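You operate a simulated robot arm through the tools that you are given. There is no shell and no other tool. Be economical: measure what you need, move in short steps, check, and stop when the job is done.

The job below is to be done with a simulated robot arm. You get a single attempt, and the scene is never put back.

## Task
Tare the hand core, weigh the green-banded hand roll and add it up.
Fine: tare first, then the core goes back in the grey cradle; the roll stays in the scale cradle; leave the other rolls.
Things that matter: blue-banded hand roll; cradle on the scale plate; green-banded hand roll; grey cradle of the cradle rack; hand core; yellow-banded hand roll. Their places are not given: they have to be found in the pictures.

Only the result counts: the job must be done as asked and must still hold three seconds after the hand-in. Knocking over, shifting, dropping, spilling or breaking anything else fails it.

## Robot
A 7-joint arm with a two-finger parallel gripper, fixed in place. Base frame: the origin is at the foot of the arm, x ahead of it, y to its left, z up. Readings come in mm, degrees, newtons and seconds.
Its first joint turns from -166.0 to 166.0 degrees. Payload 4.4 kg.
The TCP is the grasp point between the finger pads, 23 mm short of the fingertips. In the tool frame z runs along the fingers and y along their closing line. Largest opening 94 mm; finger width 38, thickness 10; the body of the gripper, 54 by 96 mm, starts 39 mm behind the TCP.
Orientation is that of the tool frame in the base frame, as a unit quaternion [x, y, z, w]. With the fingers straight down and closing along the base's y, the tool's x points along the base's -x, its y along +y and its z along -z.

## Interface
- The arm moves only by the tool servo_tool. Its argument "commands" is a list of rows, each a list of 3 entries, a list of its own where there are three numbers: the shift along the tool's x, y, z in mm, then the turn, a rotation vector about the tool's x, y, z in degrees, then the opening in per cent of the stroke, from 0 (shut) to 100 (fully open). In form: [[[x, y, z], [rx, ry, rz], claw], ...]. A call has 1 to 8 rows; each row is the pose to reach, as a shift and turn from the pose commanded when the call began, along the tool's axes at that moment. Rows are played at 5 a second. More than 50 mm and 8.6 degrees between two rows, or a gripper value outside its range, and nothing of the call is played. A pose out of reach is approached as far as the arm can. The call stops where the force on the tool passes 90 N (or 10 N more than at its start, if that is more) or the arm is blocked; 0.2 s more then pass. The fingers move at their own pace (about 72 mm/s each) and stop on an object; they squeeze with about 23 N. The grip force told is the motor's: it shows also when the fingers shut on nothing. Time passes only in rows, and 0.2 s behind the last, so rows that repeat a pose let the fingers close. It gives the time, the measured TCP pose, the force on the tool (base axes), the opening and the grip force at its end, in the units of the frame above (readings bear some noise), with the torque about the TCP (base axes, N m) and any sound that the robot's microphone picked up.
- Cameras (640 x 400 px; columns grow to the right, rows downward): "scene" is fixed at [399.3, 501, 1203.2]; the picture's right is [-1.00, -0.07, 0.00], its down [-0.07, 0.99, -0.12] and it looks along [0.01, -0.12, -0.99] (base axes); focal length 214 px, centre (320, 200). "wrist" rides on the gripper at [86, 16, -74] in the tool frame; the picture's right is [-0.18, 0.98, 0.00], its down [-0.58, -0.11, -0.81] and it looks along [-0.79, -0.15, 0.59] (tool axes); focal length 243 px, centre (320, 200).
- camera(camera): a new picture of that camera. The clock stands still meanwhile.
- probe_pixels(camera, pixels): there is no depth. For up to 12 entries [column, row, z] of the newest picture of that camera ("zoom" is the newest enlarged one), the place [x, y] in the base frame at which the ray of that pixel passes the height z, good to about 3 mm. The clock stands still meanwhile.
- close_up(camera, box): a new picture of the part [left, top, right, bottom] of that camera's present view, enlarged. The clock stands still meanwhile.
- hand_in(): hands the job in; it is judged then, once.

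Work in short steps. Measure before you move; look again where a grasp or a placing could have gone wrong, and mend it. You have 80 turns and 54 pictures in all, those below and enlarged ones among them. Open the gripper and draw the arm clear of the work before you hand the job in, unless the task says otherwise; then end with one line.

The tools are called after ">>>" by a JSON object that holds its "method" and its "body". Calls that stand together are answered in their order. servo_tool: Moves the arm, as the interface text tells. Its arguments: {"type":"object","properties":{"commands":{"type":"array"}},"required":["commands"]} The other tools are called the same way: camera (camera) takes a picture; probe_pixels (camera, pixels) gives the place at which the rays of pixels pass given heights; close_up (camera, box) takes an enlarged picture of a part of a camera's view; hand_in () hands the job in.

At the start:

```text
time_s: 0.0
tcp_pos: [825.1, 115.7, 1324.7]
tool_rot: [0.0, 1.0, 0.0, 0.0]
contact_force: [0.2, -0.6, 0.8]
ft_torque: [0.02, 0.0, -0.01]
gripper_width: 93.9
grasp_force: 0.0
```

scene: 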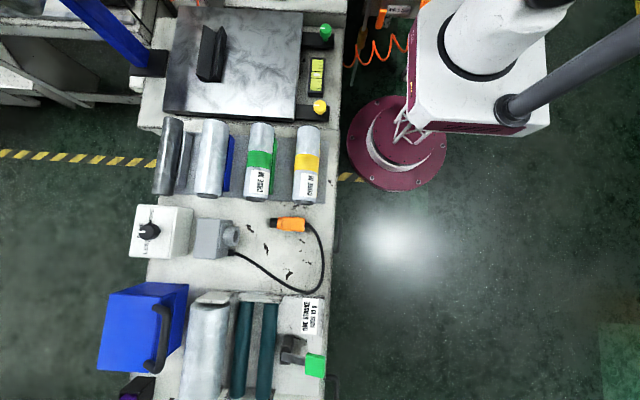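
wrist: 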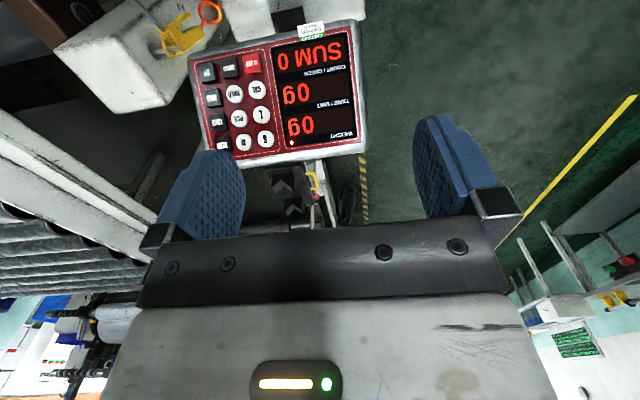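

The scene picture shows a scale plate at about (235,60) with a dark cradle at (210,53), and a rack of rolls at (165-310,160). I enlarge both, along with the wrist view of the indicator.

>>> {"method": "close_up", "body": {"camera": "scene", "box": [130, 0, 350, 137]}}

>>> {"method": "close_up", "body": {"camera": "scene", "box": [130, 100, 350, 237]}}

>>> {"method": "close_up", "body": {"camera": "wrist", "box": [180, 0, 400, 170]}}

```text
2.91 times, centred on (240, 68) of scene
```

zoom: 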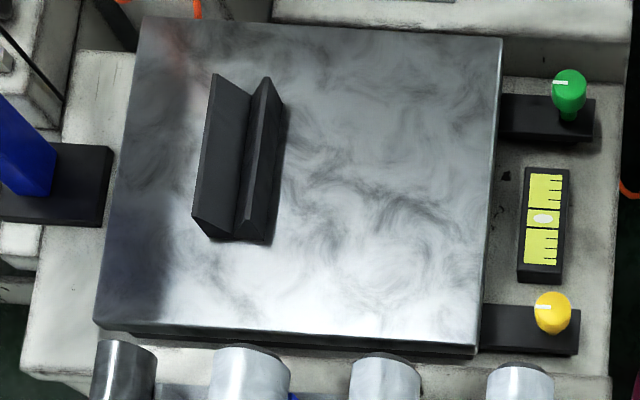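

```text
2.91 times, centred on (240, 168) of scene
```

zoom: 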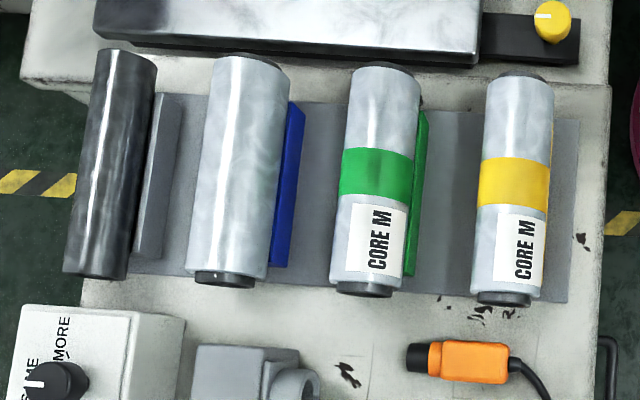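

```text
2.35 times, centred on (290, 85) of wrist
```

zoom: 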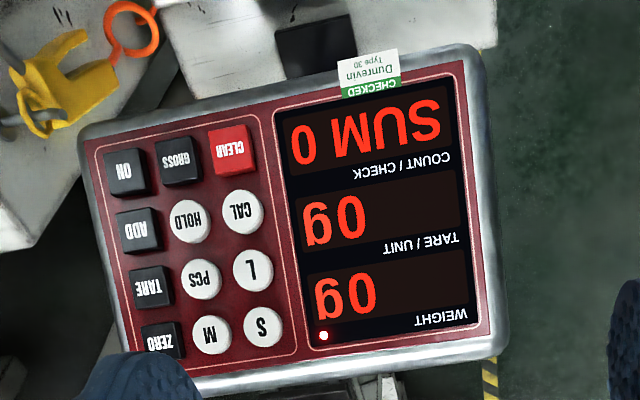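

The indicator with its ADD/TARE keys is in the wrist view, with ADD at zoom (137,231) and TARE at zoom (150,288). I read rays at two heights for its keys and for some scene points. Then I shift the arm so I can triangulate.

>>> {"method": "probe_pixels", "body": {"camera": "wrist", "pixels": [[238, 83, 1000], [238, 83, 1200], [244, 107, 1000], [244, 107, 1200], [278, 48, 1000], [278, 48, 1200]]}}

>>> {"method": "servo_tool", "body": {"commands": [[[0, -40, 0], [0, 0, 0], 100], [[0, -80, 0], [0, 0, 0], 100], [[0, -120, 0], [0, 0, 0], 100], [[0, -150, 0], [0, 0, 0], 100]]}}

>>> {"method": "camera", "body": {"camera": "wrist"}}

```text
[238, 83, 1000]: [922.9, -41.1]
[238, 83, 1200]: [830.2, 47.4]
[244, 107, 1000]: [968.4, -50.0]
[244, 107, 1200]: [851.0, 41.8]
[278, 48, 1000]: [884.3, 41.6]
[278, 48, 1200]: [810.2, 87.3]
```

```text
time_s: 1.0
tcp_pos: [827.4, -34.1, 1325.3]
tool_rot: [0.0, 1.0, 0.001, 0.0]
contact_force: [0.4, 0.4, -0.5]
ft_torque: [0.02, 0.02, 0.01]
gripper_width: 93.9
grasp_force: 0.1
```

```text
48 pictures are left
```

wrist: 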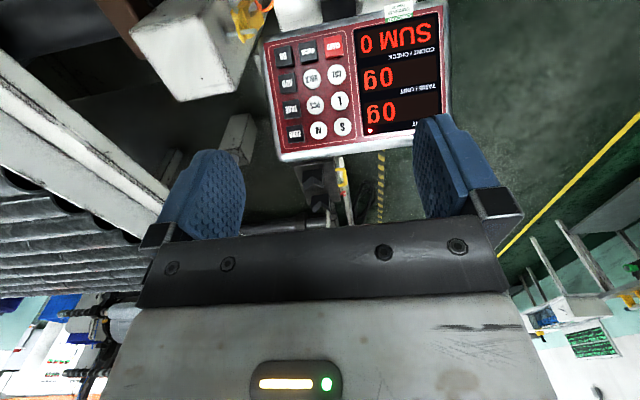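

The keys moved about 50 px: ADD is now at about (289,84) and TARE at about (291,109). I enlarge and probe the same keys.

>>> {"method": "close_up", "body": {"camera": "wrist", "box": [250, 0, 470, 170]}}

```text
2.35 times, centred on (360, 85) of wrist
```

zoom: 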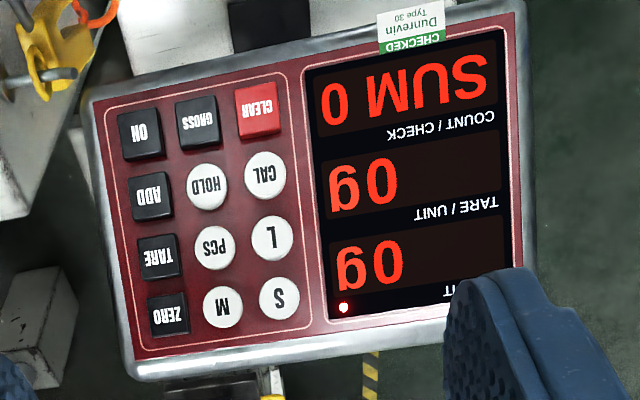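

Zoomed keys: ADD is at (151,196), TARE at (158,257), CLEAR at (257,111), ZERO at (168,315) and S at (279,298).

>>> {"method": "probe_pixels", "body": {"camera": "zoom", "pixels": [[151, 196, 1000], [151, 196, 1200], [158, 257, 1000], [158, 257, 1200], [257, 111, 1000], [257, 111, 1200], [168, 315, 1000], [168, 315, 1200], [139, 134, 1000], [279, 298, 1000]]}}

>>> {"method": "servo_tool", "body": {"commands": [[[40, 0, 0], [0, 0, 0], 100], [[80, 0, 0], [0, 0, 0], 100], [[120, 0, 0], [0, 0, 0], 100], [[160, 0, 0], [0, 0, 0], 100], [[200, 0, 0], [0, 0, 0], 100], [[240, 0, 0], [0, 0, 0], 100], [[280, 30, 0], [0, 0, 0], 100], [[320, 60, 0], [0, 0, 0], 100]]}}

>>> {"method": "camera", "body": {"camera": "wrist"}}

```text
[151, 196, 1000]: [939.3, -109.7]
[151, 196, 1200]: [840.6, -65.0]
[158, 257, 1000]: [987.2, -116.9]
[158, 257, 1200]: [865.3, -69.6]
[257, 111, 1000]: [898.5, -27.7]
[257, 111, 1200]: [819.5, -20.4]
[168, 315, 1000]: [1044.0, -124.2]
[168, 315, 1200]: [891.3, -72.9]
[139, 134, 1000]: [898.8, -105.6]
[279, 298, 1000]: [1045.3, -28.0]
```

```text
time_s: 2.8
tcp_pos: [509.6, 26.6, 1322.1]
tool_rot: [0.0, 1.0, 0.0, 0.0]
contact_force: [-0.7, -0.5, -0.4]
ft_torque: [0.02, 0.02, -0.02]
gripper_width: 94.1
grasp_force: 0.1
```

```text
46 pictures are left
```

wrist: 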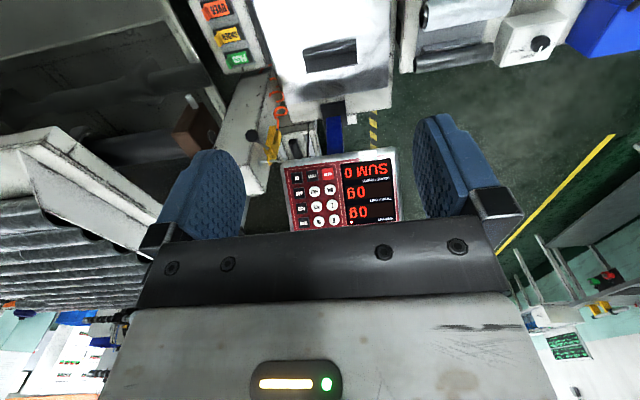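

ADD triangulates roughly to (1080,-180,690), so the indicator stands on the blue post and faces the robot. Next I move to look at the scale cradle and the rolls; the cradle already shows at (330,57).

>>> {"method": "servo_tool", "body": {"commands": [[[20, 30, 30], [0, 0, 0], 100], [[40, 60, 60], [0, 0, 0], 100], [[60, 90, 90], [0, 0, 0], 100], [[80, 120, 120], [0, 0, 0], 100], [[100, 150, 150], [0, 0, 0], 100], [[120, 180, 180], [0, 0, 0], 100], [[140, 200, 210], [0, 0, 0], 100], [[160, 200, 240], [0, 0, 0], 100]]}}

>>> {"method": "camera", "body": {"camera": "wrist"}}

```text
time_s: 4.6
tcp_pos: [346.3, 223.2, 1083.4]
tool_rot: [0.0, 1.0, 0.0, 0.0]
contact_force: [-0.4, -0.3, 0.8]
ft_torque: [0.02, 0.03, 0.01]
gripper_width: 94.1
grasp_force: 0.0
```

```text
45 pictures are left
```

wrist: 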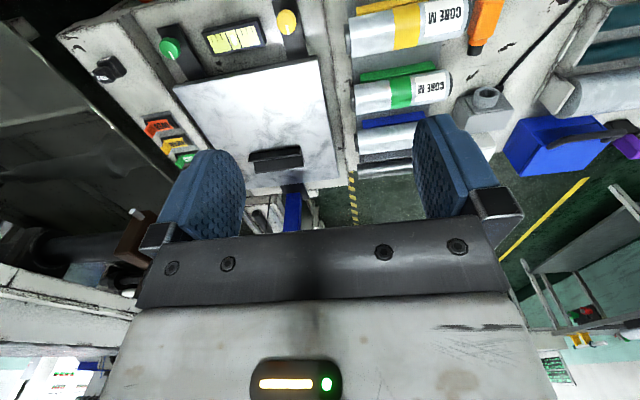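

Now I match points between the views. The plate's near corners are at wrist (174,90) and (316,57) and at scene (302,13) and (294,120). The scale cradle is at wrist (275,160) and scene (210,53). I also match the ends of the green roll.

>>> {"method": "close_up", "body": {"camera": "wrist", "box": [150, 30, 350, 190]}}

>>> {"method": "close_up", "body": {"camera": "wrist", "box": [330, 0, 490, 190]}}

>>> {"method": "probe_pixels", "body": {"camera": "wrist", "pixels": [[174, 90, 200], [174, 90, 500], [316, 57, 200], [316, 57, 500], [170, 47, 200], [170, 47, 500]]}}

>>> {"method": "probe_pixels", "body": {"camera": "scene", "pixels": [[302, 13, 200], [302, 13, 500], [294.3, 120.2, 200], [294.3, 120.2, 500], [325, 31, 200], [325, 31, 500]]}}

```text
2.50 times, centred on (250, 110) of wrist
```

zoom: 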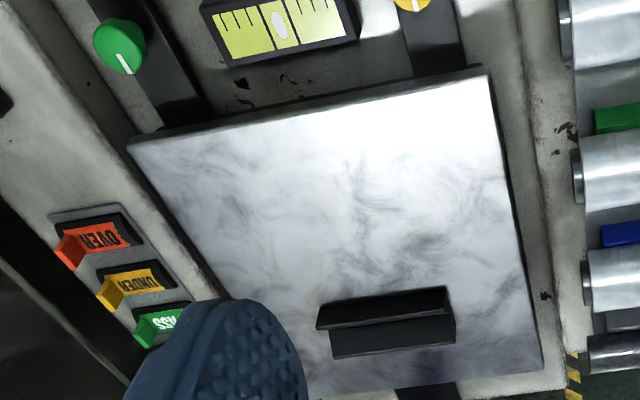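

```text
2.11 times, centred on (410, 95) of wrist
```

zoom: 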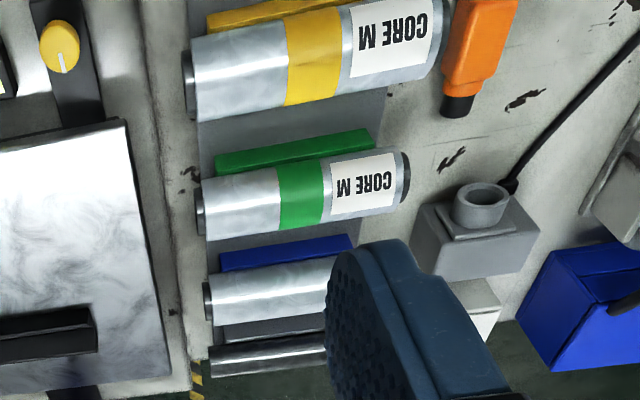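

```text
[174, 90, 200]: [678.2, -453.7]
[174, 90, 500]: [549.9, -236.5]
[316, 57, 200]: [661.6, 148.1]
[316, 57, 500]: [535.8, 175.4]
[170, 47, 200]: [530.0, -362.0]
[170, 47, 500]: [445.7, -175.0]
```

```text
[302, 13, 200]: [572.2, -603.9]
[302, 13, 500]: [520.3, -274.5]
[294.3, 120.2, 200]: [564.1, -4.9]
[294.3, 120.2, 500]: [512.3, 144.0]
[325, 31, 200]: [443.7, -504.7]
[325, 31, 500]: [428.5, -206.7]
```

The plate top triangulates to z≈590, with its near edge at x≈502 and y from -163 to 182. Next I triangulate the roll label corners: wrist zoom (330,160), (336,214), (391,152), (397,208) against scene (269.9,171.4), (251.7,170), (266.5,196.9), (249.6,193.4).

>>> {"method": "probe_pixels", "body": {"camera": "zoom", "pixels": [[330, 160, 600], [330, 160, 700], [336, 214, 600], [336, 214, 700], [391, 152, 600], [391, 152, 700], [397, 208, 600], [397, 208, 700], [199, 212, 600], [199, 212, 700], [405, 174, 600], [405, 174, 700]]}}

>>> {"method": "probe_pixels", "body": {"camera": "scene", "pixels": [[269.9, 171.4, 600], [269.9, 171.4, 700], [251.7, 170, 600], [251.7, 170, 700], [266.5, 196.9, 600], [266.5, 196.9, 700], [249.6, 193.4, 600], [249.6, 193.4, 700], [263.4, 122, 600], [263.4, 122, 700], [255.5, 200, 600], [255.5, 200, 700]]}}

```text
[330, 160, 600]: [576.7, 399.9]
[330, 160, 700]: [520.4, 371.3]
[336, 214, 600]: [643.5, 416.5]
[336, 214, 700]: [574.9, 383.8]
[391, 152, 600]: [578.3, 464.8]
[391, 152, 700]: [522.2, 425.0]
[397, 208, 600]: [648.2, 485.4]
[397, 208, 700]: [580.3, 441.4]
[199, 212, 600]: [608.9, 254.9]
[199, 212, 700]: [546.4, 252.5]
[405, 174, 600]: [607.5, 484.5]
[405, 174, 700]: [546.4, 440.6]
```

```text
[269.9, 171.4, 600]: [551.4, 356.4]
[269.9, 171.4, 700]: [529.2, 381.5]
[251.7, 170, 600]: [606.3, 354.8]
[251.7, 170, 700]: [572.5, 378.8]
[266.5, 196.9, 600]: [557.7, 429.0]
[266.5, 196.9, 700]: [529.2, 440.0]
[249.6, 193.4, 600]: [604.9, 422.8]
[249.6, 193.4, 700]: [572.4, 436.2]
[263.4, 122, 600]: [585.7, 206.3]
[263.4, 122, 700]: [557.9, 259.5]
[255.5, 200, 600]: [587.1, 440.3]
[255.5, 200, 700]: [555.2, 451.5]
```

The green roll's axis comes out along y at x≈562, z≈680, with radius about 30.5 mm and y from 249 to 451. I move closer to measure the scale cradle's ridges.

>>> {"method": "servo_tool", "body": {"commands": [[[-20, -40, 30], [0, 0, 0], 100], [[-40, -75, 60], [0, 0, 0], 100], [[-60, -110, 90], [0, 0, 0], 100], [[-80, -150, 120], [0, 0, 0], 100], [[-100, -190, 150], [0, 0, 0], 100], [[-124, -223, 183], [0, 0, 0], 100], [[-124, -223, 183], [0, 0, 0], 100]]}}

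>>> {"method": "camera", "body": {"camera": "wrist"}}

```text
refused: row 1 steps farther than a row can; nothing moved
```

```text
42 pictures are left
```

wrist: 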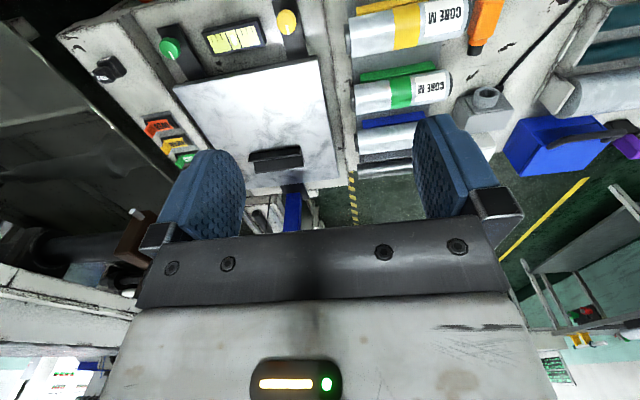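

The first row stepped too far, so nothing moved. I repeat it with smaller steps.

>>> {"method": "servo_tool", "body": {"commands": [[[-15, -28, 23], [0, 0, 0], 100], [[-31, -56, 46], [0, 0, 0], 100], [[-46, -84, 69], [0, 0, 0], 100], [[-62, -112, 92], [0, 0, 0], 100], [[-77, -140, 115], [0, 0, 0], 100], [[-93, -168, 138], [0, 0, 0], 100], [[-108, -196, 161], [0, 0, 0], 100], [[-124, -223, 183], [0, 0, 0], 100]]}}

>>> {"method": "camera", "body": {"camera": "wrist"}}

```text
time_s: 6.4
tcp_pos: [470.6, 1.0, 903.0]
tool_rot: [0.0, 1.0, 0.0, 0.0]
contact_force: [0.1, -0.4, -0.2]
ft_torque: [0.01, -0.02, 0.01]
gripper_width: 94.0
grasp_force: 0.0
```

```text
41 pictures are left
```

wrist: 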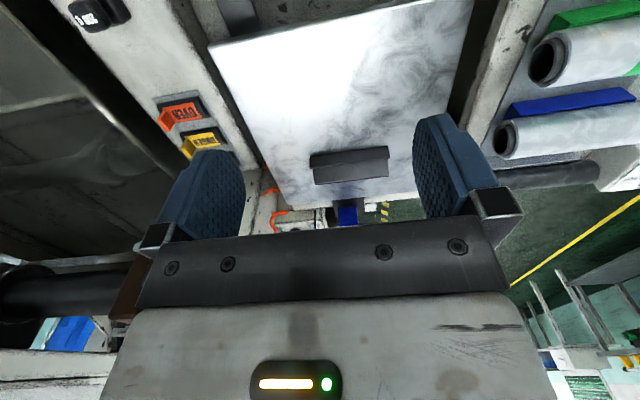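

The scale cradle is now at about (350,165). I enlarge it here and in the scene view.

>>> {"method": "close_up", "body": {"camera": "wrist", "box": [290, 130, 410, 200]}}

>>> {"method": "close_up", "body": {"camera": "scene", "box": [170, 10, 260, 90]}}

```text
5.33 times, centred on (350, 165) of wrist
```

zoom: 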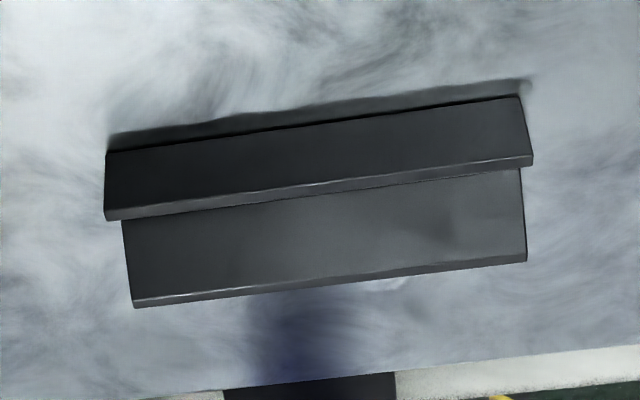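

```text
5.00 times, centred on (215, 50) of scene
```

zoom: 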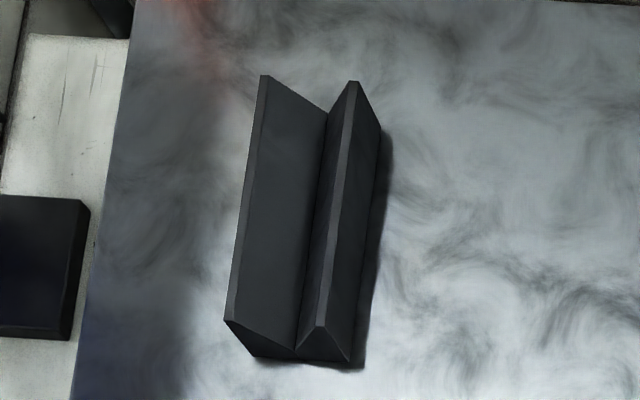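

Cradle ridges: the near one runs wrist (309.7,167.8)–(390,157.7) and scene zoom (351,82)–(320,325). The far one runs wrist (315.1,184.5)–(388.8,176.1) and scene zoom (264,77)–(229,320).

>>> {"method": "probe_pixels", "body": {"camera": "wrist", "pixels": [[309.7, 167.8, 600], [309.7, 167.8, 650], [390, 157.7, 600], [390, 157.7, 650], [315.1, 184.5, 600], [315.1, 184.5, 650], [388.8, 176.1, 600], [388.8, 176.1, 650], [309.7, 153.2, 590], [387.3, 143.2, 590]]}}

>>> {"method": "probe_pixels", "body": {"camera": "zoom", "pixels": [[351, 82, 600], [351, 82, 650], [320, 325, 600], [320, 325, 650], [264, 77, 600], [264, 77, 650], [229, 320, 600], [229, 320, 650], [297, 348, 600], [349, 361, 590], [253, 355, 590]]}}

```text
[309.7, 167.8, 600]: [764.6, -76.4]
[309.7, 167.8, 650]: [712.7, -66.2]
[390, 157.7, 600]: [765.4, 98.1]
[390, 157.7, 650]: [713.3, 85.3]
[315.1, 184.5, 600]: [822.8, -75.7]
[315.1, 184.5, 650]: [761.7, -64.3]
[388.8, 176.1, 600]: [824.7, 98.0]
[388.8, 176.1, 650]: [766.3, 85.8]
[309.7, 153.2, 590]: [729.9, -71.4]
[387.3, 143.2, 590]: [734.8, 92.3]
```

```text
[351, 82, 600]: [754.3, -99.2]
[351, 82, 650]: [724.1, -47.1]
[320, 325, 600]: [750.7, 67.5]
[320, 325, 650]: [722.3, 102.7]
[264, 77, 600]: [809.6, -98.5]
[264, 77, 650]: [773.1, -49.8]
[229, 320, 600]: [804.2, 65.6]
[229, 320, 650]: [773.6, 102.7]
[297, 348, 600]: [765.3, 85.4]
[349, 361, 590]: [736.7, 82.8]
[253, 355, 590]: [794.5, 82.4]
```

The scale cradle comes out as a V along y: axis x≈761, y from -70 to 90, ridges z≈631, valley z≈606. Next I move over the rack, to about (540,344,900), to view the hand core and the grey cradle.

>>> {"method": "servo_tool", "body": {"commands": [[[-9, 43, 0], [0, 0, 0], 100], [[-18, 86, 0], [0, 0, 0], 100], [[-27, 129, 0], [0, 0, 0], 100], [[-36, 172, 0], [0, 0, 0], 100], [[-45, 215, 0], [0, 0, 0], 100], [[-54, 258, 0], [0, 0, 0], 100], [[-63, 301, 0], [0, 0, 0], 100], [[-70, 344, 0], [0, 0, 0], 100]]}}

>>> {"method": "camera", "body": {"camera": "wrist"}}

>>> {"method": "close_up", "body": {"camera": "scene", "box": [140, 110, 250, 210]}}

```text
time_s: 8.2
tcp_pos: [536.6, 350.5, 901.4]
tool_rot: [0.0, 1.0, 0.0, 0.0]
contact_force: [0.6, 0.1, 0.4]
ft_torque: [-0.03, 0.0, 0.0]
gripper_width: 94.3
grasp_force: 0.2
```

```text
38 pictures are left
```

wrist: 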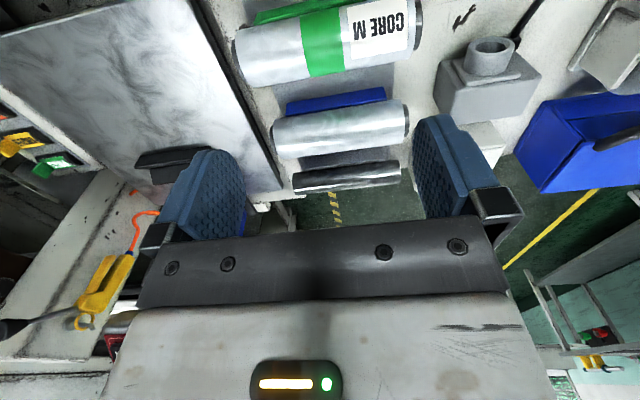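

```text
4.00 times, centred on (195, 160) of scene
```

zoom: 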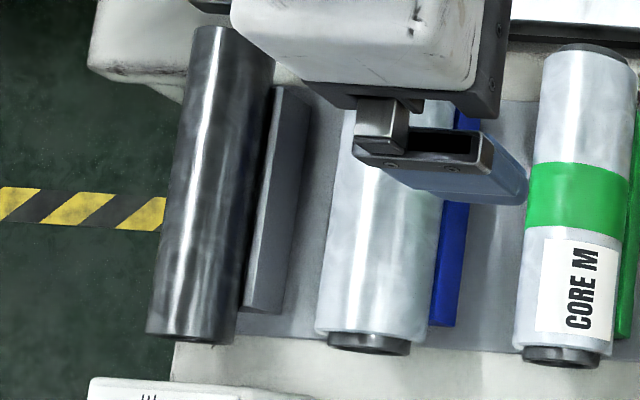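

The core shows at wrist (345,177). I enlarge it.

>>> {"method": "close_up", "body": {"camera": "wrist", "box": [270, 130, 420, 210]}}

```text
4.27 times, centred on (345, 170) of wrist
```

zoom: 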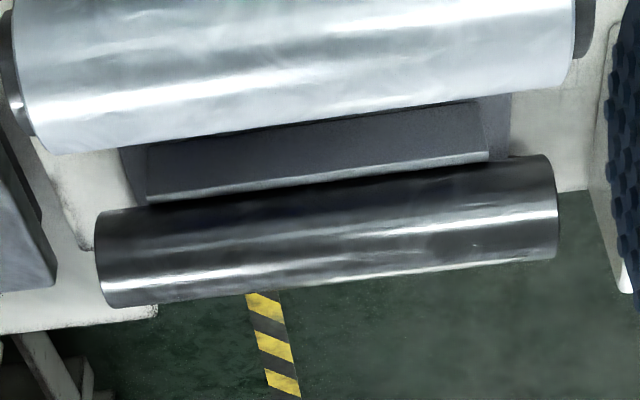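

Core centreline: wrist zoom (103,258)–(552,207) and scene (173.25,118)–(162.5,195). Grey cradle near ridge: wrist zoom (148,198)–(488,156) and scene (184.5,132)–(176.5,187).

>>> {"method": "probe_pixels", "body": {"camera": "zoom", "pixels": [[103, 258, 600], [103, 258, 700], [552, 207, 600], [552, 207, 700], [98, 212, 660], [110, 307, 660], [148, 198, 600], [148, 198, 700], [488, 156, 600], [488, 156, 700]]}}

>>> {"method": "probe_pixels", "body": {"camera": "scene", "pixels": [[173.25, 118, 600], [173.25, 118, 700], [162.5, 195, 600], [162.5, 195, 700], [153.2, 177, 670], [176, 182.5, 670], [184.5, 132, 600], [184.5, 132, 700], [176.5, 187, 600], [176.5, 187, 700]]}}

```text
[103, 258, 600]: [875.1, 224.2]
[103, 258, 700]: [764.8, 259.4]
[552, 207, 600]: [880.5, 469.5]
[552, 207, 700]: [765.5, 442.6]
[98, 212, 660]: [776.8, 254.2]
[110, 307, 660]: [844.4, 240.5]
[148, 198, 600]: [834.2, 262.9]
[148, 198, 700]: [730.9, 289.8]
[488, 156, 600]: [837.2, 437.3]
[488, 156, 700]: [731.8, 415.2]
```

```text
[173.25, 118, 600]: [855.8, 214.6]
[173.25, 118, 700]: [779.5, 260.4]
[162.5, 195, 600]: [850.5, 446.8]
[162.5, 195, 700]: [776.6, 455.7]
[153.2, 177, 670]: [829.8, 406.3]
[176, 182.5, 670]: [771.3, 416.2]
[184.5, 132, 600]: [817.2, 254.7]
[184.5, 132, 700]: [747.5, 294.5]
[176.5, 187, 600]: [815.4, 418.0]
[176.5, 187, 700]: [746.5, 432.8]
```

I've redone the indicator ray with the correct first-view pixel (212,98), which puts ADD at about (955,-117,970). The core axis is about (803, 349, 664) with r≈23, along y. Now I travel above it while turning the tool 90° so the fingers close along x.

>>> {"method": "servo_tool", "body": {"commands": [[[-33, 0, 0], [0, 0, 8], 100], [[-66, 0, 0], [0, 0, 16], 100], [[-99, 0, 0], [0, 0, 24], 100], [[-132, 0, 0], [0, 0, 32], 100], [[-165, 0, 0], [0, 0, 40], 100], [[-198, 0, 0], [0, 0, 48], 100], [[-231, 0, 0], [0, 0, 56], 100], [[-266, 0, 0], [0, 0, 64], 100]]}}

>>> {"method": "servo_tool", "body": {"commands": [[[0, 0, 0], [0, 0, 7], 100], [[0, 0, 0], [0, 0, 14], 100], [[0, 0, 0], [0, 0, 21], 100], [[0, 0, 0], [0, 0, 26], 100], [[0, 0, 0], [0, 0, 26], 100]]}}

>>> {"method": "camera", "body": {"camera": "wrist"}}

```text
time_s: 10.0
tcp_pos: [806.3, 346.7, 902.6]
tool_rot: [0.531, 0.847, 0.0, -0.001]
contact_force: [-0.2, -0.6, -0.1]
ft_torque: [0.02, 0.0, -0.02]
gripper_width: 93.8
grasp_force: 0.1
```

```text
time_s: 11.2
tcp_pos: [806.0, 348.9, 902.6]
tool_rot: [0.707, 0.707, 0.0, 0.0]
contact_force: [0.4, 0.8, -0.5]
ft_torque: [0.01, 0.01, -0.02]
gripper_width: 94.1
grasp_force: 0.2
```

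```text
35 pictures are left
```

wrist: 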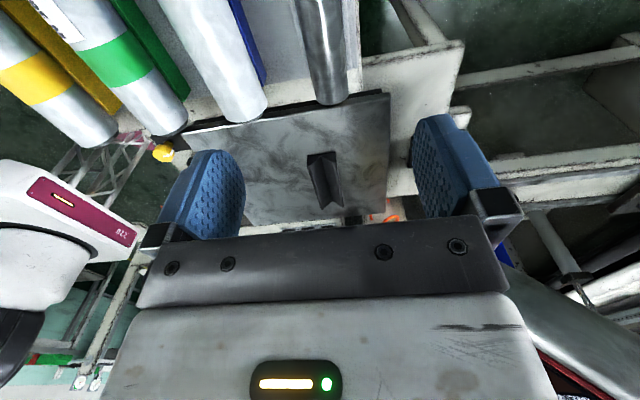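

The core's near end is at (330,98) and it lies almost exactly under the TCP column (320). I probe its edges to refine x.

>>> {"method": "close_up", "body": {"camera": "wrist", "box": [260, 0, 400, 120]}}

>>> {"method": "probe_pixels", "body": {"camera": "wrist", "pixels": [[297, 10, 664], [340, 10, 664], [304, 60, 664], [345, 60, 664], [314, 100, 664], [347, 97, 664]]}}

```text
3.33 times, centred on (330, 60) of wrist
```

zoom: 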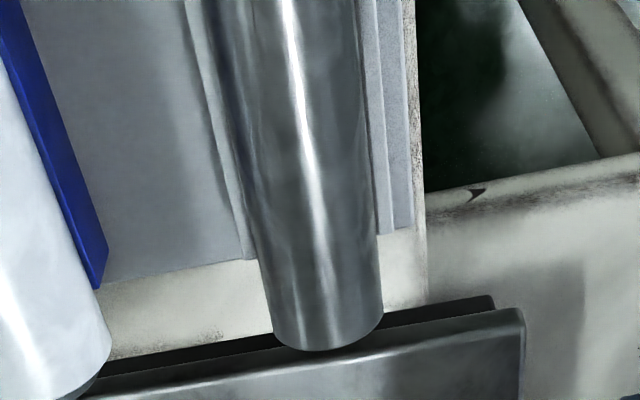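

```text
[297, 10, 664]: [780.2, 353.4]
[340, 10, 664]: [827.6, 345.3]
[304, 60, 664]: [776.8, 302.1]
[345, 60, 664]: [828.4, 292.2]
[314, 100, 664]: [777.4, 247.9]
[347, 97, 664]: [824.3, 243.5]
```

The core's edges probe to x≈780 and 829, so its centre is x≈805, right under the TCP. I descend to TCP z≈700 with the gripper open.

>>> {"method": "servo_tool", "body": {"commands": [[[0, 0, 45], [0, 0, 0], 100], [[0, 0, 90], [0, 0, 0], 100], [[0, -1, 135], [0, 0, 0], 100], [[0, -1, 170], [0, 0, 0], 100], [[0, -1, 192], [0, 0, 0], 100], [[0, -1, 202], [0, 0, 0], 100], [[0, -1, 202], [0, 0, 0], 100]]}}

>>> {"method": "camera", "body": {"camera": "wrist"}}

```text
time_s: 12.8
tcp_pos: [805.7, 347.0, 699.6]
tool_rot: [0.707, 0.707, 0.0, 0.0]
contact_force: [0.6, -0.8, 0.0]
ft_torque: [-0.01, 0.02, -0.01]
gripper_width: 93.6
grasp_force: 0.1
```

```text
33 pictures are left
```

wrist: 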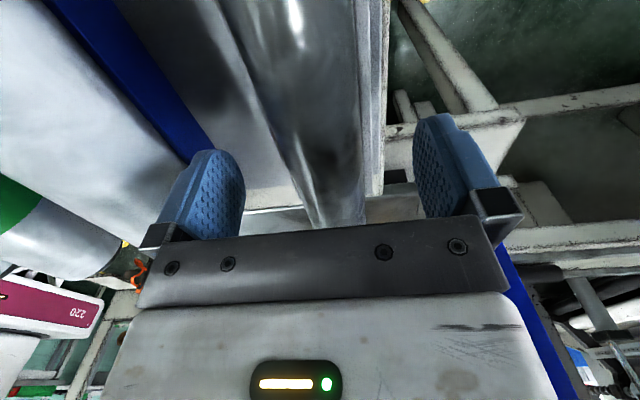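

The core is centred between the fingers. I lower to z≈683 and close; the width will show whether the pads are at the widest line.

>>> {"method": "servo_tool", "body": {"commands": [[[0, 0, 8], [0, 0, 0], 100], [[0, 0, 16], [0, 0, 0], 100], [[0, 0, 16], [0, 0, 0], 60], [[0, 0, 16], [0, 0, 0], 52], [[0, 0, 16], [0, 0, 0], 40], [[0, 0, 16], [0, 0, 0], 40], [[0, 0, 16], [0, 0, 0], 40]]}}

>>> {"method": "camera", "body": {"camera": "wrist"}}

```text
time_s: 14.4
tcp_pos: [805.4, 347.3, 683.1]
tool_rot: [0.707, 0.707, 0.001, -0.001]
contact_force: [-5.1, -0.5, 7.1]
ft_torque: [0.12, 0.11, 0.06]
gripper_width: 44.7
grasp_force: 23.4
```

```text
32 pictures are left
```

wrist: 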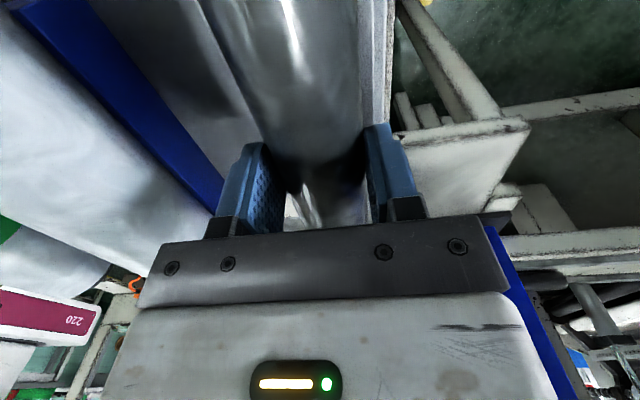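

Width is 44.7 with a 7 N upward push, so the pads sit slightly above the axis. I open a little, lower 6 mm and close again.

>>> {"method": "servo_tool", "body": {"commands": [[[0, 0, 0], [0, 0, 0], 65], [[0, 0, 0], [0, 0, 0], 65], [[0, 0, 3], [0, 0, 0], 65], [[0, 0, 6], [0, 0, 0], 65], [[0, 0, 6], [0, 0, 0], 40], [[0, 0, 6], [0, 0, 0], 40], [[0, 0, 6], [0, 0, 0], 40]]}}

```text
time_s: 16.0
tcp_pos: [804.5, 348.0, 678.4]
tool_rot: [0.707, 0.707, -0.001, 0.0]
contact_force: [-23.0, -5.5, 21.9]
ft_torque: [-0.26, 1.07, -0.06]
gripper_width: 59.9
grasp_force: 44.6
```

The fingers caught on the cradle ridges (width 60, push -23 N in x), so the ridge tops are just about at tip height. I open, rise 5 mm, shift x by -2 and close again.

>>> {"method": "servo_tool", "body": {"commands": [[[0, 0, 0], [0, 0, 0], 75], [[0, 0, 0], [0, 0, 0], 75], [[0, -2, -5], [0, 0, 0], 75], [[0, -2, -5], [0, 0, 0], 60], [[0, -2, -5], [0, 0, 0], 40], [[0, -2, -5], [0, 0, 0], 40], [[0, -2, -5], [0, 0, 0], 40]]}}

```text
time_s: 17.6
tcp_pos: [802.6, 346.4, 683.8]
tool_rot: [0.707, 0.707, 0.0, 0.001]
contact_force: [0.8, 0.7, 0.2]
ft_torque: [-0.08, -0.02, 0.01]
gripper_width: 44.4
grasp_force: 23.5
```

It's a clean grip: width 44.4 with almost no side force. I lift 40 mm and check.

>>> {"method": "servo_tool", "body": {"commands": [[[0, 0, -5], [0, 0, 0], 35], [[0, 0, -15], [0, 0, 0], 35], [[0, 0, -30], [0, 0, 0], 35], [[0, 0, -40], [0, 0, 0], 35], [[0, 0, -40], [0, 0, 0], 35]]}}

>>> {"method": "camera", "body": {"camera": "wrist"}}

>>> {"method": "close_up", "body": {"camera": "scene", "box": [130, 90, 350, 227]}}

```text
time_s: 18.8
tcp_pos: [802.7, 347.3, 723.5]
tool_rot: [0.707, 0.707, 0.0, 0.0]
contact_force: [0.2, -0.1, -2.0]
ft_torque: [-0.03, -0.02, 0.05]
gripper_width: 44.8
grasp_force: 22.5
```

```text
31 pictures are left
```

wrist: 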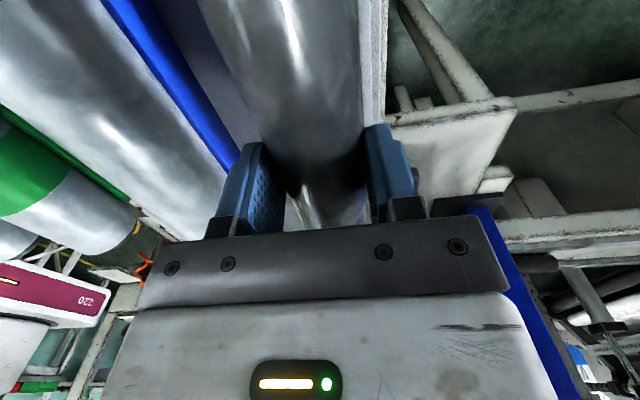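

```text
2.91 times, centred on (240, 158) of scene
```

zoom: 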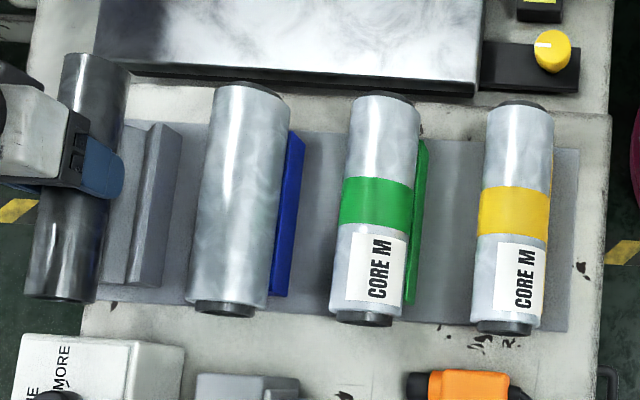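

The core is held (about 2 N load) and the neighbouring rolls are undisturbed. I lift it and carry it over the scale cradle at (761, 10).

>>> {"method": "servo_tool", "body": {"commands": [[[0, 0, -45], [0, 0, 0], 35], [[-48, -6, -50], [0, 0, 0], 35], [[-96, -12, -50], [0, 0, 0], 35], [[-144, -18, -50], [0, 0, 0], 35], [[-192, -24, -50], [0, 0, 0], 35], [[-240, -30, -50], [0, 0, 0], 35], [[-288, -36, -50], [0, 0, 0], 35], [[-336, -42, -50], [0, 0, 0], 35]]}}

>>> {"method": "camera", "body": {"camera": "wrist"}}

>>> {"method": "close_up", "body": {"camera": "scene", "box": [130, 0, 350, 137]}}

```text
time_s: 20.6
tcp_pos: [759.0, 8.4, 769.2]
tool_rot: [0.707, 0.707, 0.0, 0.0]
contact_force: [0.6, -1.2, -0.3]
ft_torque: [0.02, 0.0, 0.01]
gripper_width: 44.3
grasp_force: 23.2
```

```text
29 pictures are left
```

wrist: 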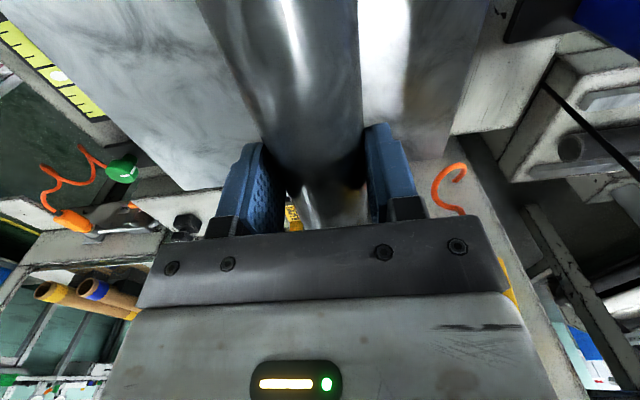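

```text
2.91 times, centred on (240, 68) of scene
```

zoom: 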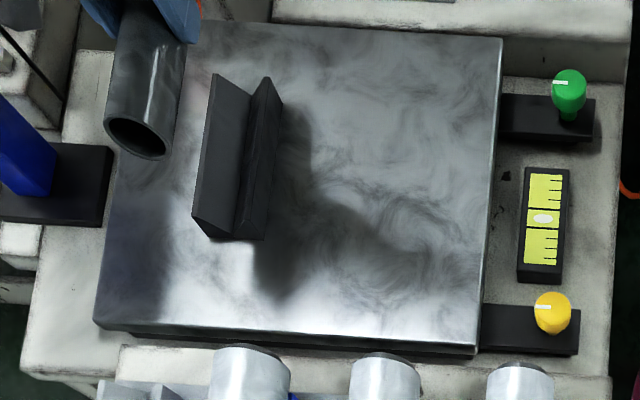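

The core end is at zoom (142,137), above the plate. I verify with a probe at z≈752.

>>> {"method": "probe_pixels", "body": {"camera": "zoom", "pixels": [[141, 137, 750], [142, 65, 755], [240, 225, 606]]}}

>>> {"method": "servo_tool", "body": {"commands": [[[1, 2, 30], [0, 0, 0], 35], [[1, 2, 60], [0, 0, 0], 35], [[1, 2, 85], [0, 0, 0], 35], [[1, 2, 95], [0, 0, 0], 35], [[1, 2, 95], [0, 0, 0], 35]]}}

>>> {"method": "close_up", "body": {"camera": "scene", "box": [130, 0, 350, 137]}}

```text
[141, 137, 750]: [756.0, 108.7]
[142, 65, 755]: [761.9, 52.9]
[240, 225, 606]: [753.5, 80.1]
```

```text
time_s: 21.8
tcp_pos: [761.7, 10.4, 677.2]
tool_rot: [0.707, 0.707, 0.0, -0.001]
contact_force: [0.4, 0.4, -1.2]
ft_torque: [0.0, 0.01, -0.01]
gripper_width: 44.4
grasp_force: 23.1
```

```text
2.91 times, centred on (240, 68) of scene
```

zoom: 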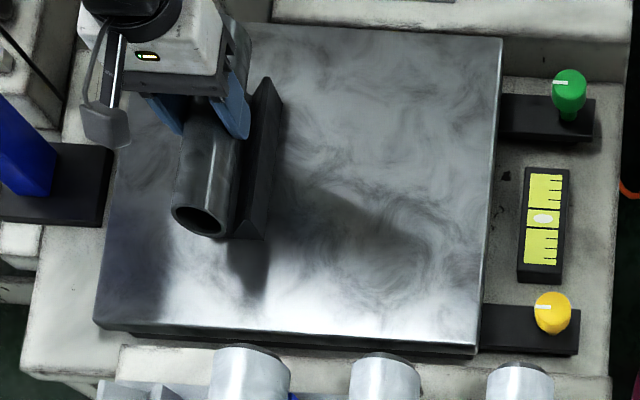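

The core is aligned with the V, about 19 mm above its seat. I lower it in small steps while watching the force.

>>> {"method": "servo_tool", "body": {"commands": [[[0, 0, 5], [0, 0, 0], 35], [[0, 0, 10], [0, 0, 0], 35], [[0, 0, 13], [0, 0, 0], 35], [[0, 0, 15], [0, 0, 0], 35], [[0, 0, 15], [0, 0, 0], 35]]}}

```text
time_s: 23.0
tcp_pos: [762.4, 11.7, 662.8]
tool_rot: [0.707, 0.707, 0.001, 0.0]
contact_force: [-0.2, 0.5, -1.2]
ft_torque: [0.01, -0.03, 0.01]
gripper_width: 44.6
grasp_force: 22.8
```

There's no contact yet at z=662.8, so I continue down in 2 mm steps.

>>> {"method": "servo_tool", "body": {"commands": [[[0, 0, 2], [0, 0, 0], 35], [[0, 0, 3], [0, 0, 0], 35], [[0, 0, 3], [0, 0, 0], 35]]}}

>>> {"method": "servo_tool", "body": {"commands": [[[0, 0, 1], [0, 0, 0], 35], [[0, 0, 2], [0, 0, 0], 35], [[0, 0, 2], [0, 0, 0], 35]]}}

```text
time_s: 23.8
tcp_pos: [763.0, 10.4, 661.4]
tool_rot: [0.707, 0.707, 0.0, 0.0]
contact_force: [-14.0, -2.1, 16.9]
ft_torque: [-0.06, 0.28, 0.0]
gripper_width: 44.7
grasp_force: 23.1
```

```text
time_s: 24.6
tcp_pos: [762.7, 12.0, 658.6]
tool_rot: [0.707, 0.707, 0.0, 0.0]
contact_force: [-23.0, 1.3, 21.0]
ft_torque: [0.04, 0.48, -0.02]
gripper_width: 44.5
grasp_force: 22.7
```

Contact is on the high-x flank (-23 N in x, +21 N in z), so I ease 2–3 mm toward -x.

>>> {"method": "servo_tool", "body": {"commands": [[[0, -1, -1], [0, 0, 0], 35], [[0, -2, -1], [0, 0, 0], 35], [[0, -3, -1], [0, 0, 0], 35], [[0, -3, -1], [0, 0, 0], 35]]}}

```text
time_s: 25.6
tcp_pos: [760.5, 11.6, 659.8]
tool_rot: [0.707, 0.707, -0.001, 0.0]
contact_force: [0.3, -0.2, -1.3]
ft_torque: [0.0, 0.0, 0.0]
gripper_width: 44.6
grasp_force: 23.0
```

Contact is gone at x=760.5, z=659.8. I lower 2 mm more to seat it.

>>> {"method": "servo_tool", "body": {"commands": [[[0, 0, 1], [0, 0, 0], 35], [[0, 0, 2], [0, 0, 0], 35], [[0, 0, 2], [0, 0, 0], 35]]}}

```text
time_s: 26.4
tcp_pos: [760.0, 10.3, 658.0]
tool_rot: [0.707, 0.707, 0.0, 0.0]
contact_force: [0.5, 0.5, -1.2]
ft_torque: [-0.03, -0.01, -0.02]
gripper_width: 44.8
grasp_force: 22.6
```

>>> {"method": "servo_tool", "body": {"commands": [[[0, 0, 1], [0, 0, 0], 35], [[0, 0, 2], [0, 0, 0], 35], [[0, 0, 2], [0, 0, 0], 35]]}}

```text
time_s: 27.2
tcp_pos: [761.7, 11.3, 655.9]
tool_rot: [0.707, 0.707, 0.001, 0.0]
contact_force: [0.7, -0.3, -1.1]
ft_torque: [-0.03, 0.0, 0.0]
gripper_width: 44.4
grasp_force: 23.1
```

Still free at 655.9, so I go down 1–2 mm more.

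>>> {"method": "servo_tool", "body": {"commands": [[[0, 0, 1], [0, 0, 0], 35], [[0, 0, 2], [0, 0, 0], 35], [[0, 0, 2], [0, 0, 0], 35]]}}

>>> {"method": "close_up", "body": {"camera": "scene", "box": [170, 10, 260, 90]}}

```text
time_s: 28.0
tcp_pos: [760.5, 13.1, 655.4]
tool_rot: [0.707, 0.707, 0.0, 0.001]
contact_force: [-21.0, 11.5, 46.3]
ft_torque: [0.26, 1.33, -0.27]
gripper_width: 44.5
grasp_force: 22.3
```

```text
5.00 times, centred on (215, 50) of scene
```

zoom: 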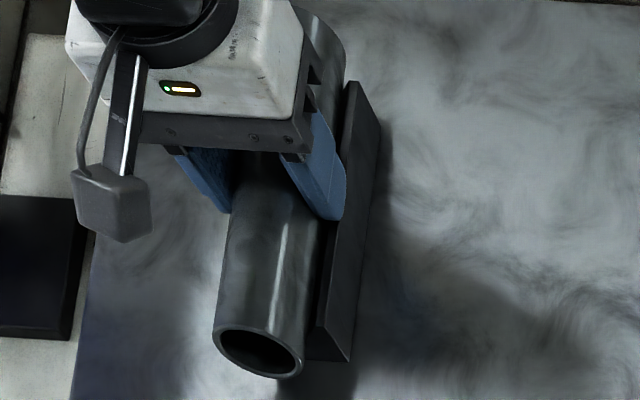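

Contact is now 46 N up and still slightly -x, so it is about seated. I ease up 1 mm, shift -1 mm, and read the force before letting go.

>>> {"method": "servo_tool", "body": {"commands": [[[0, -1, -1], [0, 0, 0], 35], [[0, -1, -1], [0, 0, 0], 35]]}}

```text
time_s: 28.6
tcp_pos: [760.6, 10.9, 655.3]
tool_rot: [0.707, 0.707, 0.001, 0.001]
contact_force: [13.0, 3.0, 18.4]
ft_torque: [0.34, 0.24, -0.23]
gripper_width: 44.4
grasp_force: 23.7
```

It's touching both flanks now, so it's seated. I open gently and lift clear.

>>> {"method": "servo_tool", "body": {"commands": [[[0, 0.5, -0.5], [0, 0, 0], 55], [[0, 0.5, -0.5], [0, 0, 0], 80], [[0, 0.5, -0.5], [0, 0, 0], 80], [[0, 0.5, -20], [0, 0, 0], 80], [[0, 0.5, -60], [0, 0, 0], 80], [[0, 0.5, -105], [0, 0, 0], 80], [[0, 0.5, -150], [0, 0, 0], 80], [[0, 0.5, -195], [0, 0, 0], 80]]}}

>>> {"method": "camera", "body": {"camera": "wrist"}}

>>> {"method": "close_up", "body": {"camera": "scene", "box": [130, 0, 350, 137]}}

```text
time_s: 30.4
tcp_pos: [757.1, 12.1, 848.2]
tool_rot: [0.707, 0.707, -0.001, -0.001]
contact_force: [-0.8, 0.4, -1.0]
ft_torque: [0.03, -0.02, 0.0]
gripper_width: 75.7
grasp_force: 0.1
```

```text
25 pictures are left
```

wrist: 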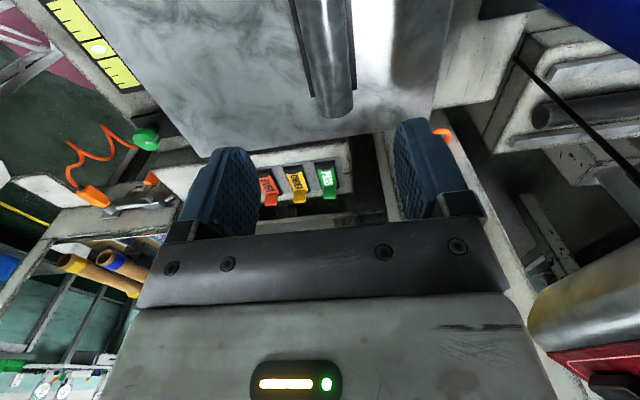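

```text
2.91 times, centred on (240, 68) of scene
```

zoom: 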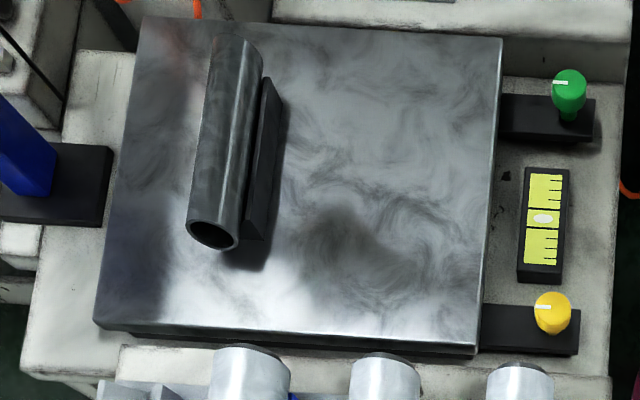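

The core rests in the scale cradle. Now I rise and turn back to view the indicator, heading for about (690,-80,1180).

>>> {"method": "servo_tool", "body": {"commands": [[[-11, -8, -41], [0, 0, -8], 80], [[-23, -17, -83], [0, 0, -16], 80], [[-34, -25, -124], [0, 0, -24], 60], [[-46, -33, -166], [0, 0, -32], 40], [[-57, -42, -207], [0, 0, -40], 20], [[-69, -50, -249], [0, 0, -48], 0], [[-80, -59, -290], [0, 0, -56], 0], [[-92, -67, -332], [0, 0, -64], 0]]}}

>>> {"method": "servo_tool", "body": {"commands": [[[0, 0, 0], [0, 0, -8], 0], [[0, 0, 0], [0, 0, -16], 0], [[0, 0, 0], [0, 0, -24], 0], [[0, 0, 0], [0, 0, -26], 0], [[0, 0, 0], [0, 0, -26], 0]]}}

>>> {"method": "camera", "body": {"camera": "wrist"}}

```text
time_s: 32.2
tcp_pos: [690.8, -77.4, 1182.9]
tool_rot: [0.223, 0.975, 0.0, -0.001]
contact_force: [-0.4, 0.2, -1.0]
ft_torque: [0.01, 0.02, 0.0]
gripper_width: 0.1
grasp_force: 23.1
```

```text
time_s: 33.4
tcp_pos: [692.8, -78.4, 1182.2]
tool_rot: [0.0, 1.0, 0.0, -0.001]
contact_force: [-0.4, 0.0, 0.8]
ft_torque: [0.0, 0.04, 0.0]
gripper_width: 0.1
grasp_force: 22.9
```

```text
23 pictures are left
```

wrist: 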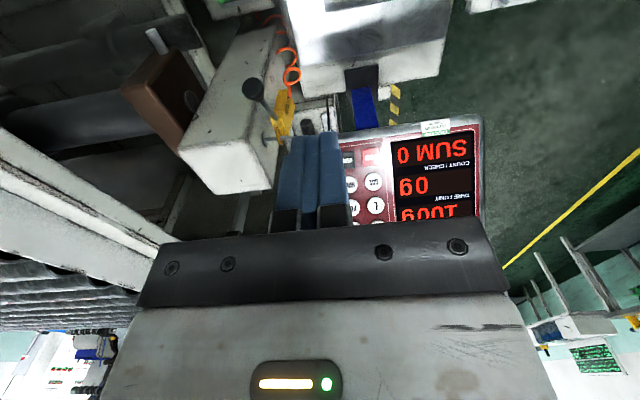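

The display now reads about 100 g, but the fingers hide the ADD/TARE column. I shift -y by 110 and up by 70 to see the keys.

>>> {"method": "servo_tool", "body": {"commands": [[[0, -37, -24], [0, 0, 0], 0], [[0, -74, -48], [0, 0, 0], 0], [[0, -110, -70], [0, 0, 0], 0], [[0, -110, -70], [0, 0, 0], 0]]}}

>>> {"method": "close_up", "body": {"camera": "wrist", "box": [330, 70, 530, 220]}}

```text
time_s: 34.4
tcp_pos: [692.3, -192.6, 1253.1]
tool_rot: [0.0, 1.0, 0.001, -0.001]
contact_force: [0.1, 0.4, -0.4]
ft_torque: [0.01, 0.01, 0.0]
gripper_width: 0.0
grasp_force: 23.2
```

```text
2.67 times, centred on (430, 145) of wrist
```

zoom: 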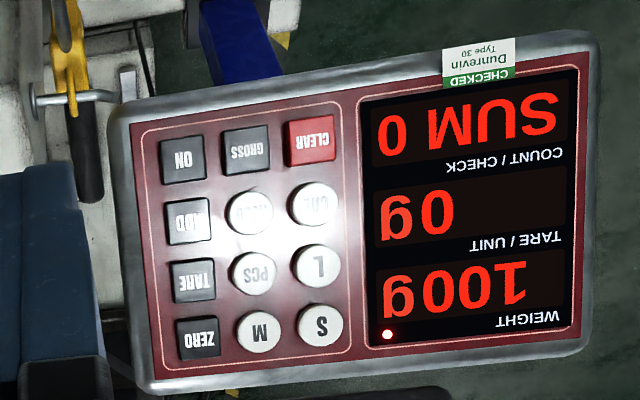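

The display shows weight 100 g, tare 0 g, SUM 0. I probe the keys: ADD (189,221), TARE (194,281), ON (184,159), ZERO (198,338), CLEAR (310,141), S (320,325).

>>> {"method": "probe_pixels", "body": {"camera": "zoom", "pixels": [[189, 221, 950], [189, 221, 1000], [194, 281, 950], [194, 281, 1000], [198, 338, 950], [198, 338, 1000], [310, 141, 950], [310, 141, 1000], [320, 325, 950], [320, 325, 1000], [184, 159, 950], [184, 159, 1000]]}}

```text
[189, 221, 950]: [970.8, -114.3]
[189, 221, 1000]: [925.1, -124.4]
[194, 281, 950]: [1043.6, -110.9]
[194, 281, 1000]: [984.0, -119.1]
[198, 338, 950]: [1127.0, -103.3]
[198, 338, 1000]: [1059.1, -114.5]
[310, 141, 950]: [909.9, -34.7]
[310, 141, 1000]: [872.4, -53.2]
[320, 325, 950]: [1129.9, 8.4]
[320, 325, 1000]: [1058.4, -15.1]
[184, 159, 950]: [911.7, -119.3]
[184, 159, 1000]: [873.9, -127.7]
```

The keys triangulate consistently: TARE (990.5,-118,994.5), ADD (956,-117.5,966). The panel rises about 40°, so its press direction is (0.64,0,-0.77). I move to hover 80 mm off TARE with the tool tilted -40°.

>>> {"method": "servo_tool", "body": {"commands": [[[-33, 10.6, 25.6], [0, -5.7, 0], 0], [[-66, 21.3, 51], [0, -11.4, 0], 0], [[-99, 32, 77], [0, -17.1, 0], 0], [[-132, 42.6, 102], [0, -22.9, 0], 0], [[-166, 53.3, 128], [0, -28.6, 0], 0], [[-199, 64, 153], [0, -34.3, 0], 0], [[-232, 74.6, 179], [0, -40, 0], 0], [[-232, 74.6, 179], [0, -40, 0], 0]]}}

>>> {"method": "camera", "body": {"camera": "wrist"}}

```text
time_s: 36.2
tcp_pos: [925.4, -115.5, 1074.0]
tool_rot: [0.0, 0.939, 0.0, 0.343]
contact_force: [0.1, 0.1, 0.9]
ft_torque: [-0.02, 0.02, -0.01]
gripper_width: 0.0
grasp_force: 23.4
```

```text
21 pictures are left
```

wrist: 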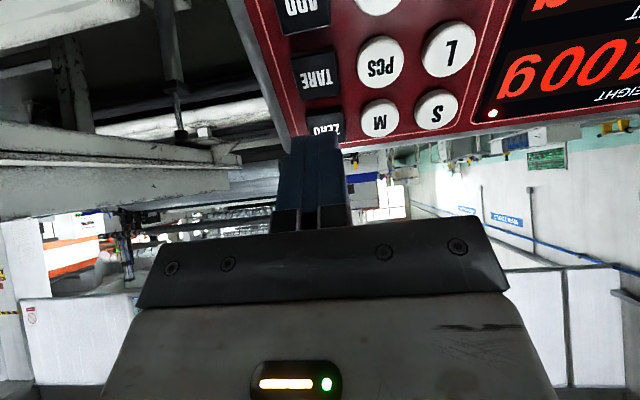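

The tool axis at key distance projects to (320,73) and TARE sits at (317,77), so the aim is right. I advance 70 mm, leaving about 10 mm.

>>> {"method": "servo_tool", "body": {"commands": [[[0, 0, 35], [0, 0, 0], 0], [[0, -1, 60], [0, 0, 0], 0], [[0, -1, 70], [0, 0, 0], 0], [[0, -1, 70], [0, 0, 0], 0]]}}

>>> {"method": "camera", "body": {"camera": "wrist"}}

```text
time_s: 37.2
tcp_pos: [970.8, -115.9, 1019.8]
tool_rot: [0.0, 0.94, 0.0, 0.342]
contact_force: [0.4, 0.2, -0.2]
ft_torque: [0.03, 0.04, 0.03]
gripper_width: 0.3
grasp_force: 22.9
```

```text
20 pictures are left
```

wrist: 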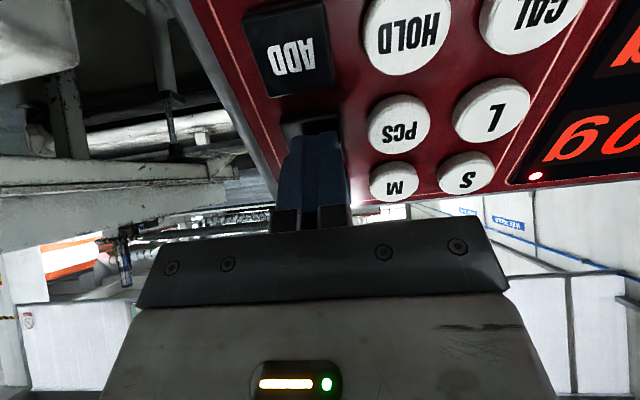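

The fingertips are just in front of TARE at (312,125). I advance in 2 mm steps and read the force.

>>> {"method": "servo_tool", "body": {"commands": [[[0, 0, 3], [0, 0, 0], 0], [[0, 0, 6], [0, 0, 0], 0], [[0, 0, 8], [0, 0, 0], 0], [[0, 0, 10], [0, 0, 0], 0]]}}

```text
time_s: 38.2
tcp_pos: [976.4, -116.8, 1012.0]
tool_rot: [0.0, 0.939, 0.0, 0.343]
contact_force: [-1.8, -1.2, 5.5]
ft_torque: [-0.02, -0.11, -0.06]
gripper_width: 0.1
grasp_force: 22.8
heard: click
```

A click was heard at about 5.5 N. I retreat and read the display.

>>> {"method": "servo_tool", "body": {"commands": [[[0, 0, -10], [0, 0, 0], 0], [[0, 0, -50], [0, 0, 0], 0], [[0, 0, -90], [0, 0, 0], 0], [[0, 0, -90], [0, 0, 0], 0]]}}

>>> {"method": "close_up", "body": {"camera": "wrist", "box": [240, 0, 640, 160]}}

```text
time_s: 39.2
tcp_pos: [917.4, -117.5, 1081.7]
tool_rot: [0.0, 0.94, 0.0, 0.342]
contact_force: [-0.4, -0.5, 0.5]
ft_torque: [-0.02, 0.02, 0.01]
gripper_width: 0.0
grasp_force: 23.2
```

```text
1.60 times, centred on (440, 80) of wrist
```

zoom: 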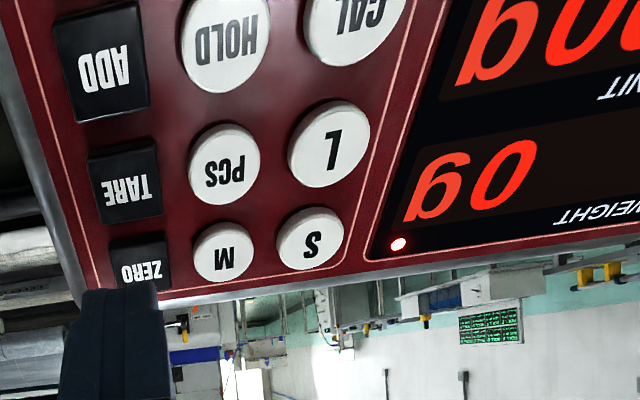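

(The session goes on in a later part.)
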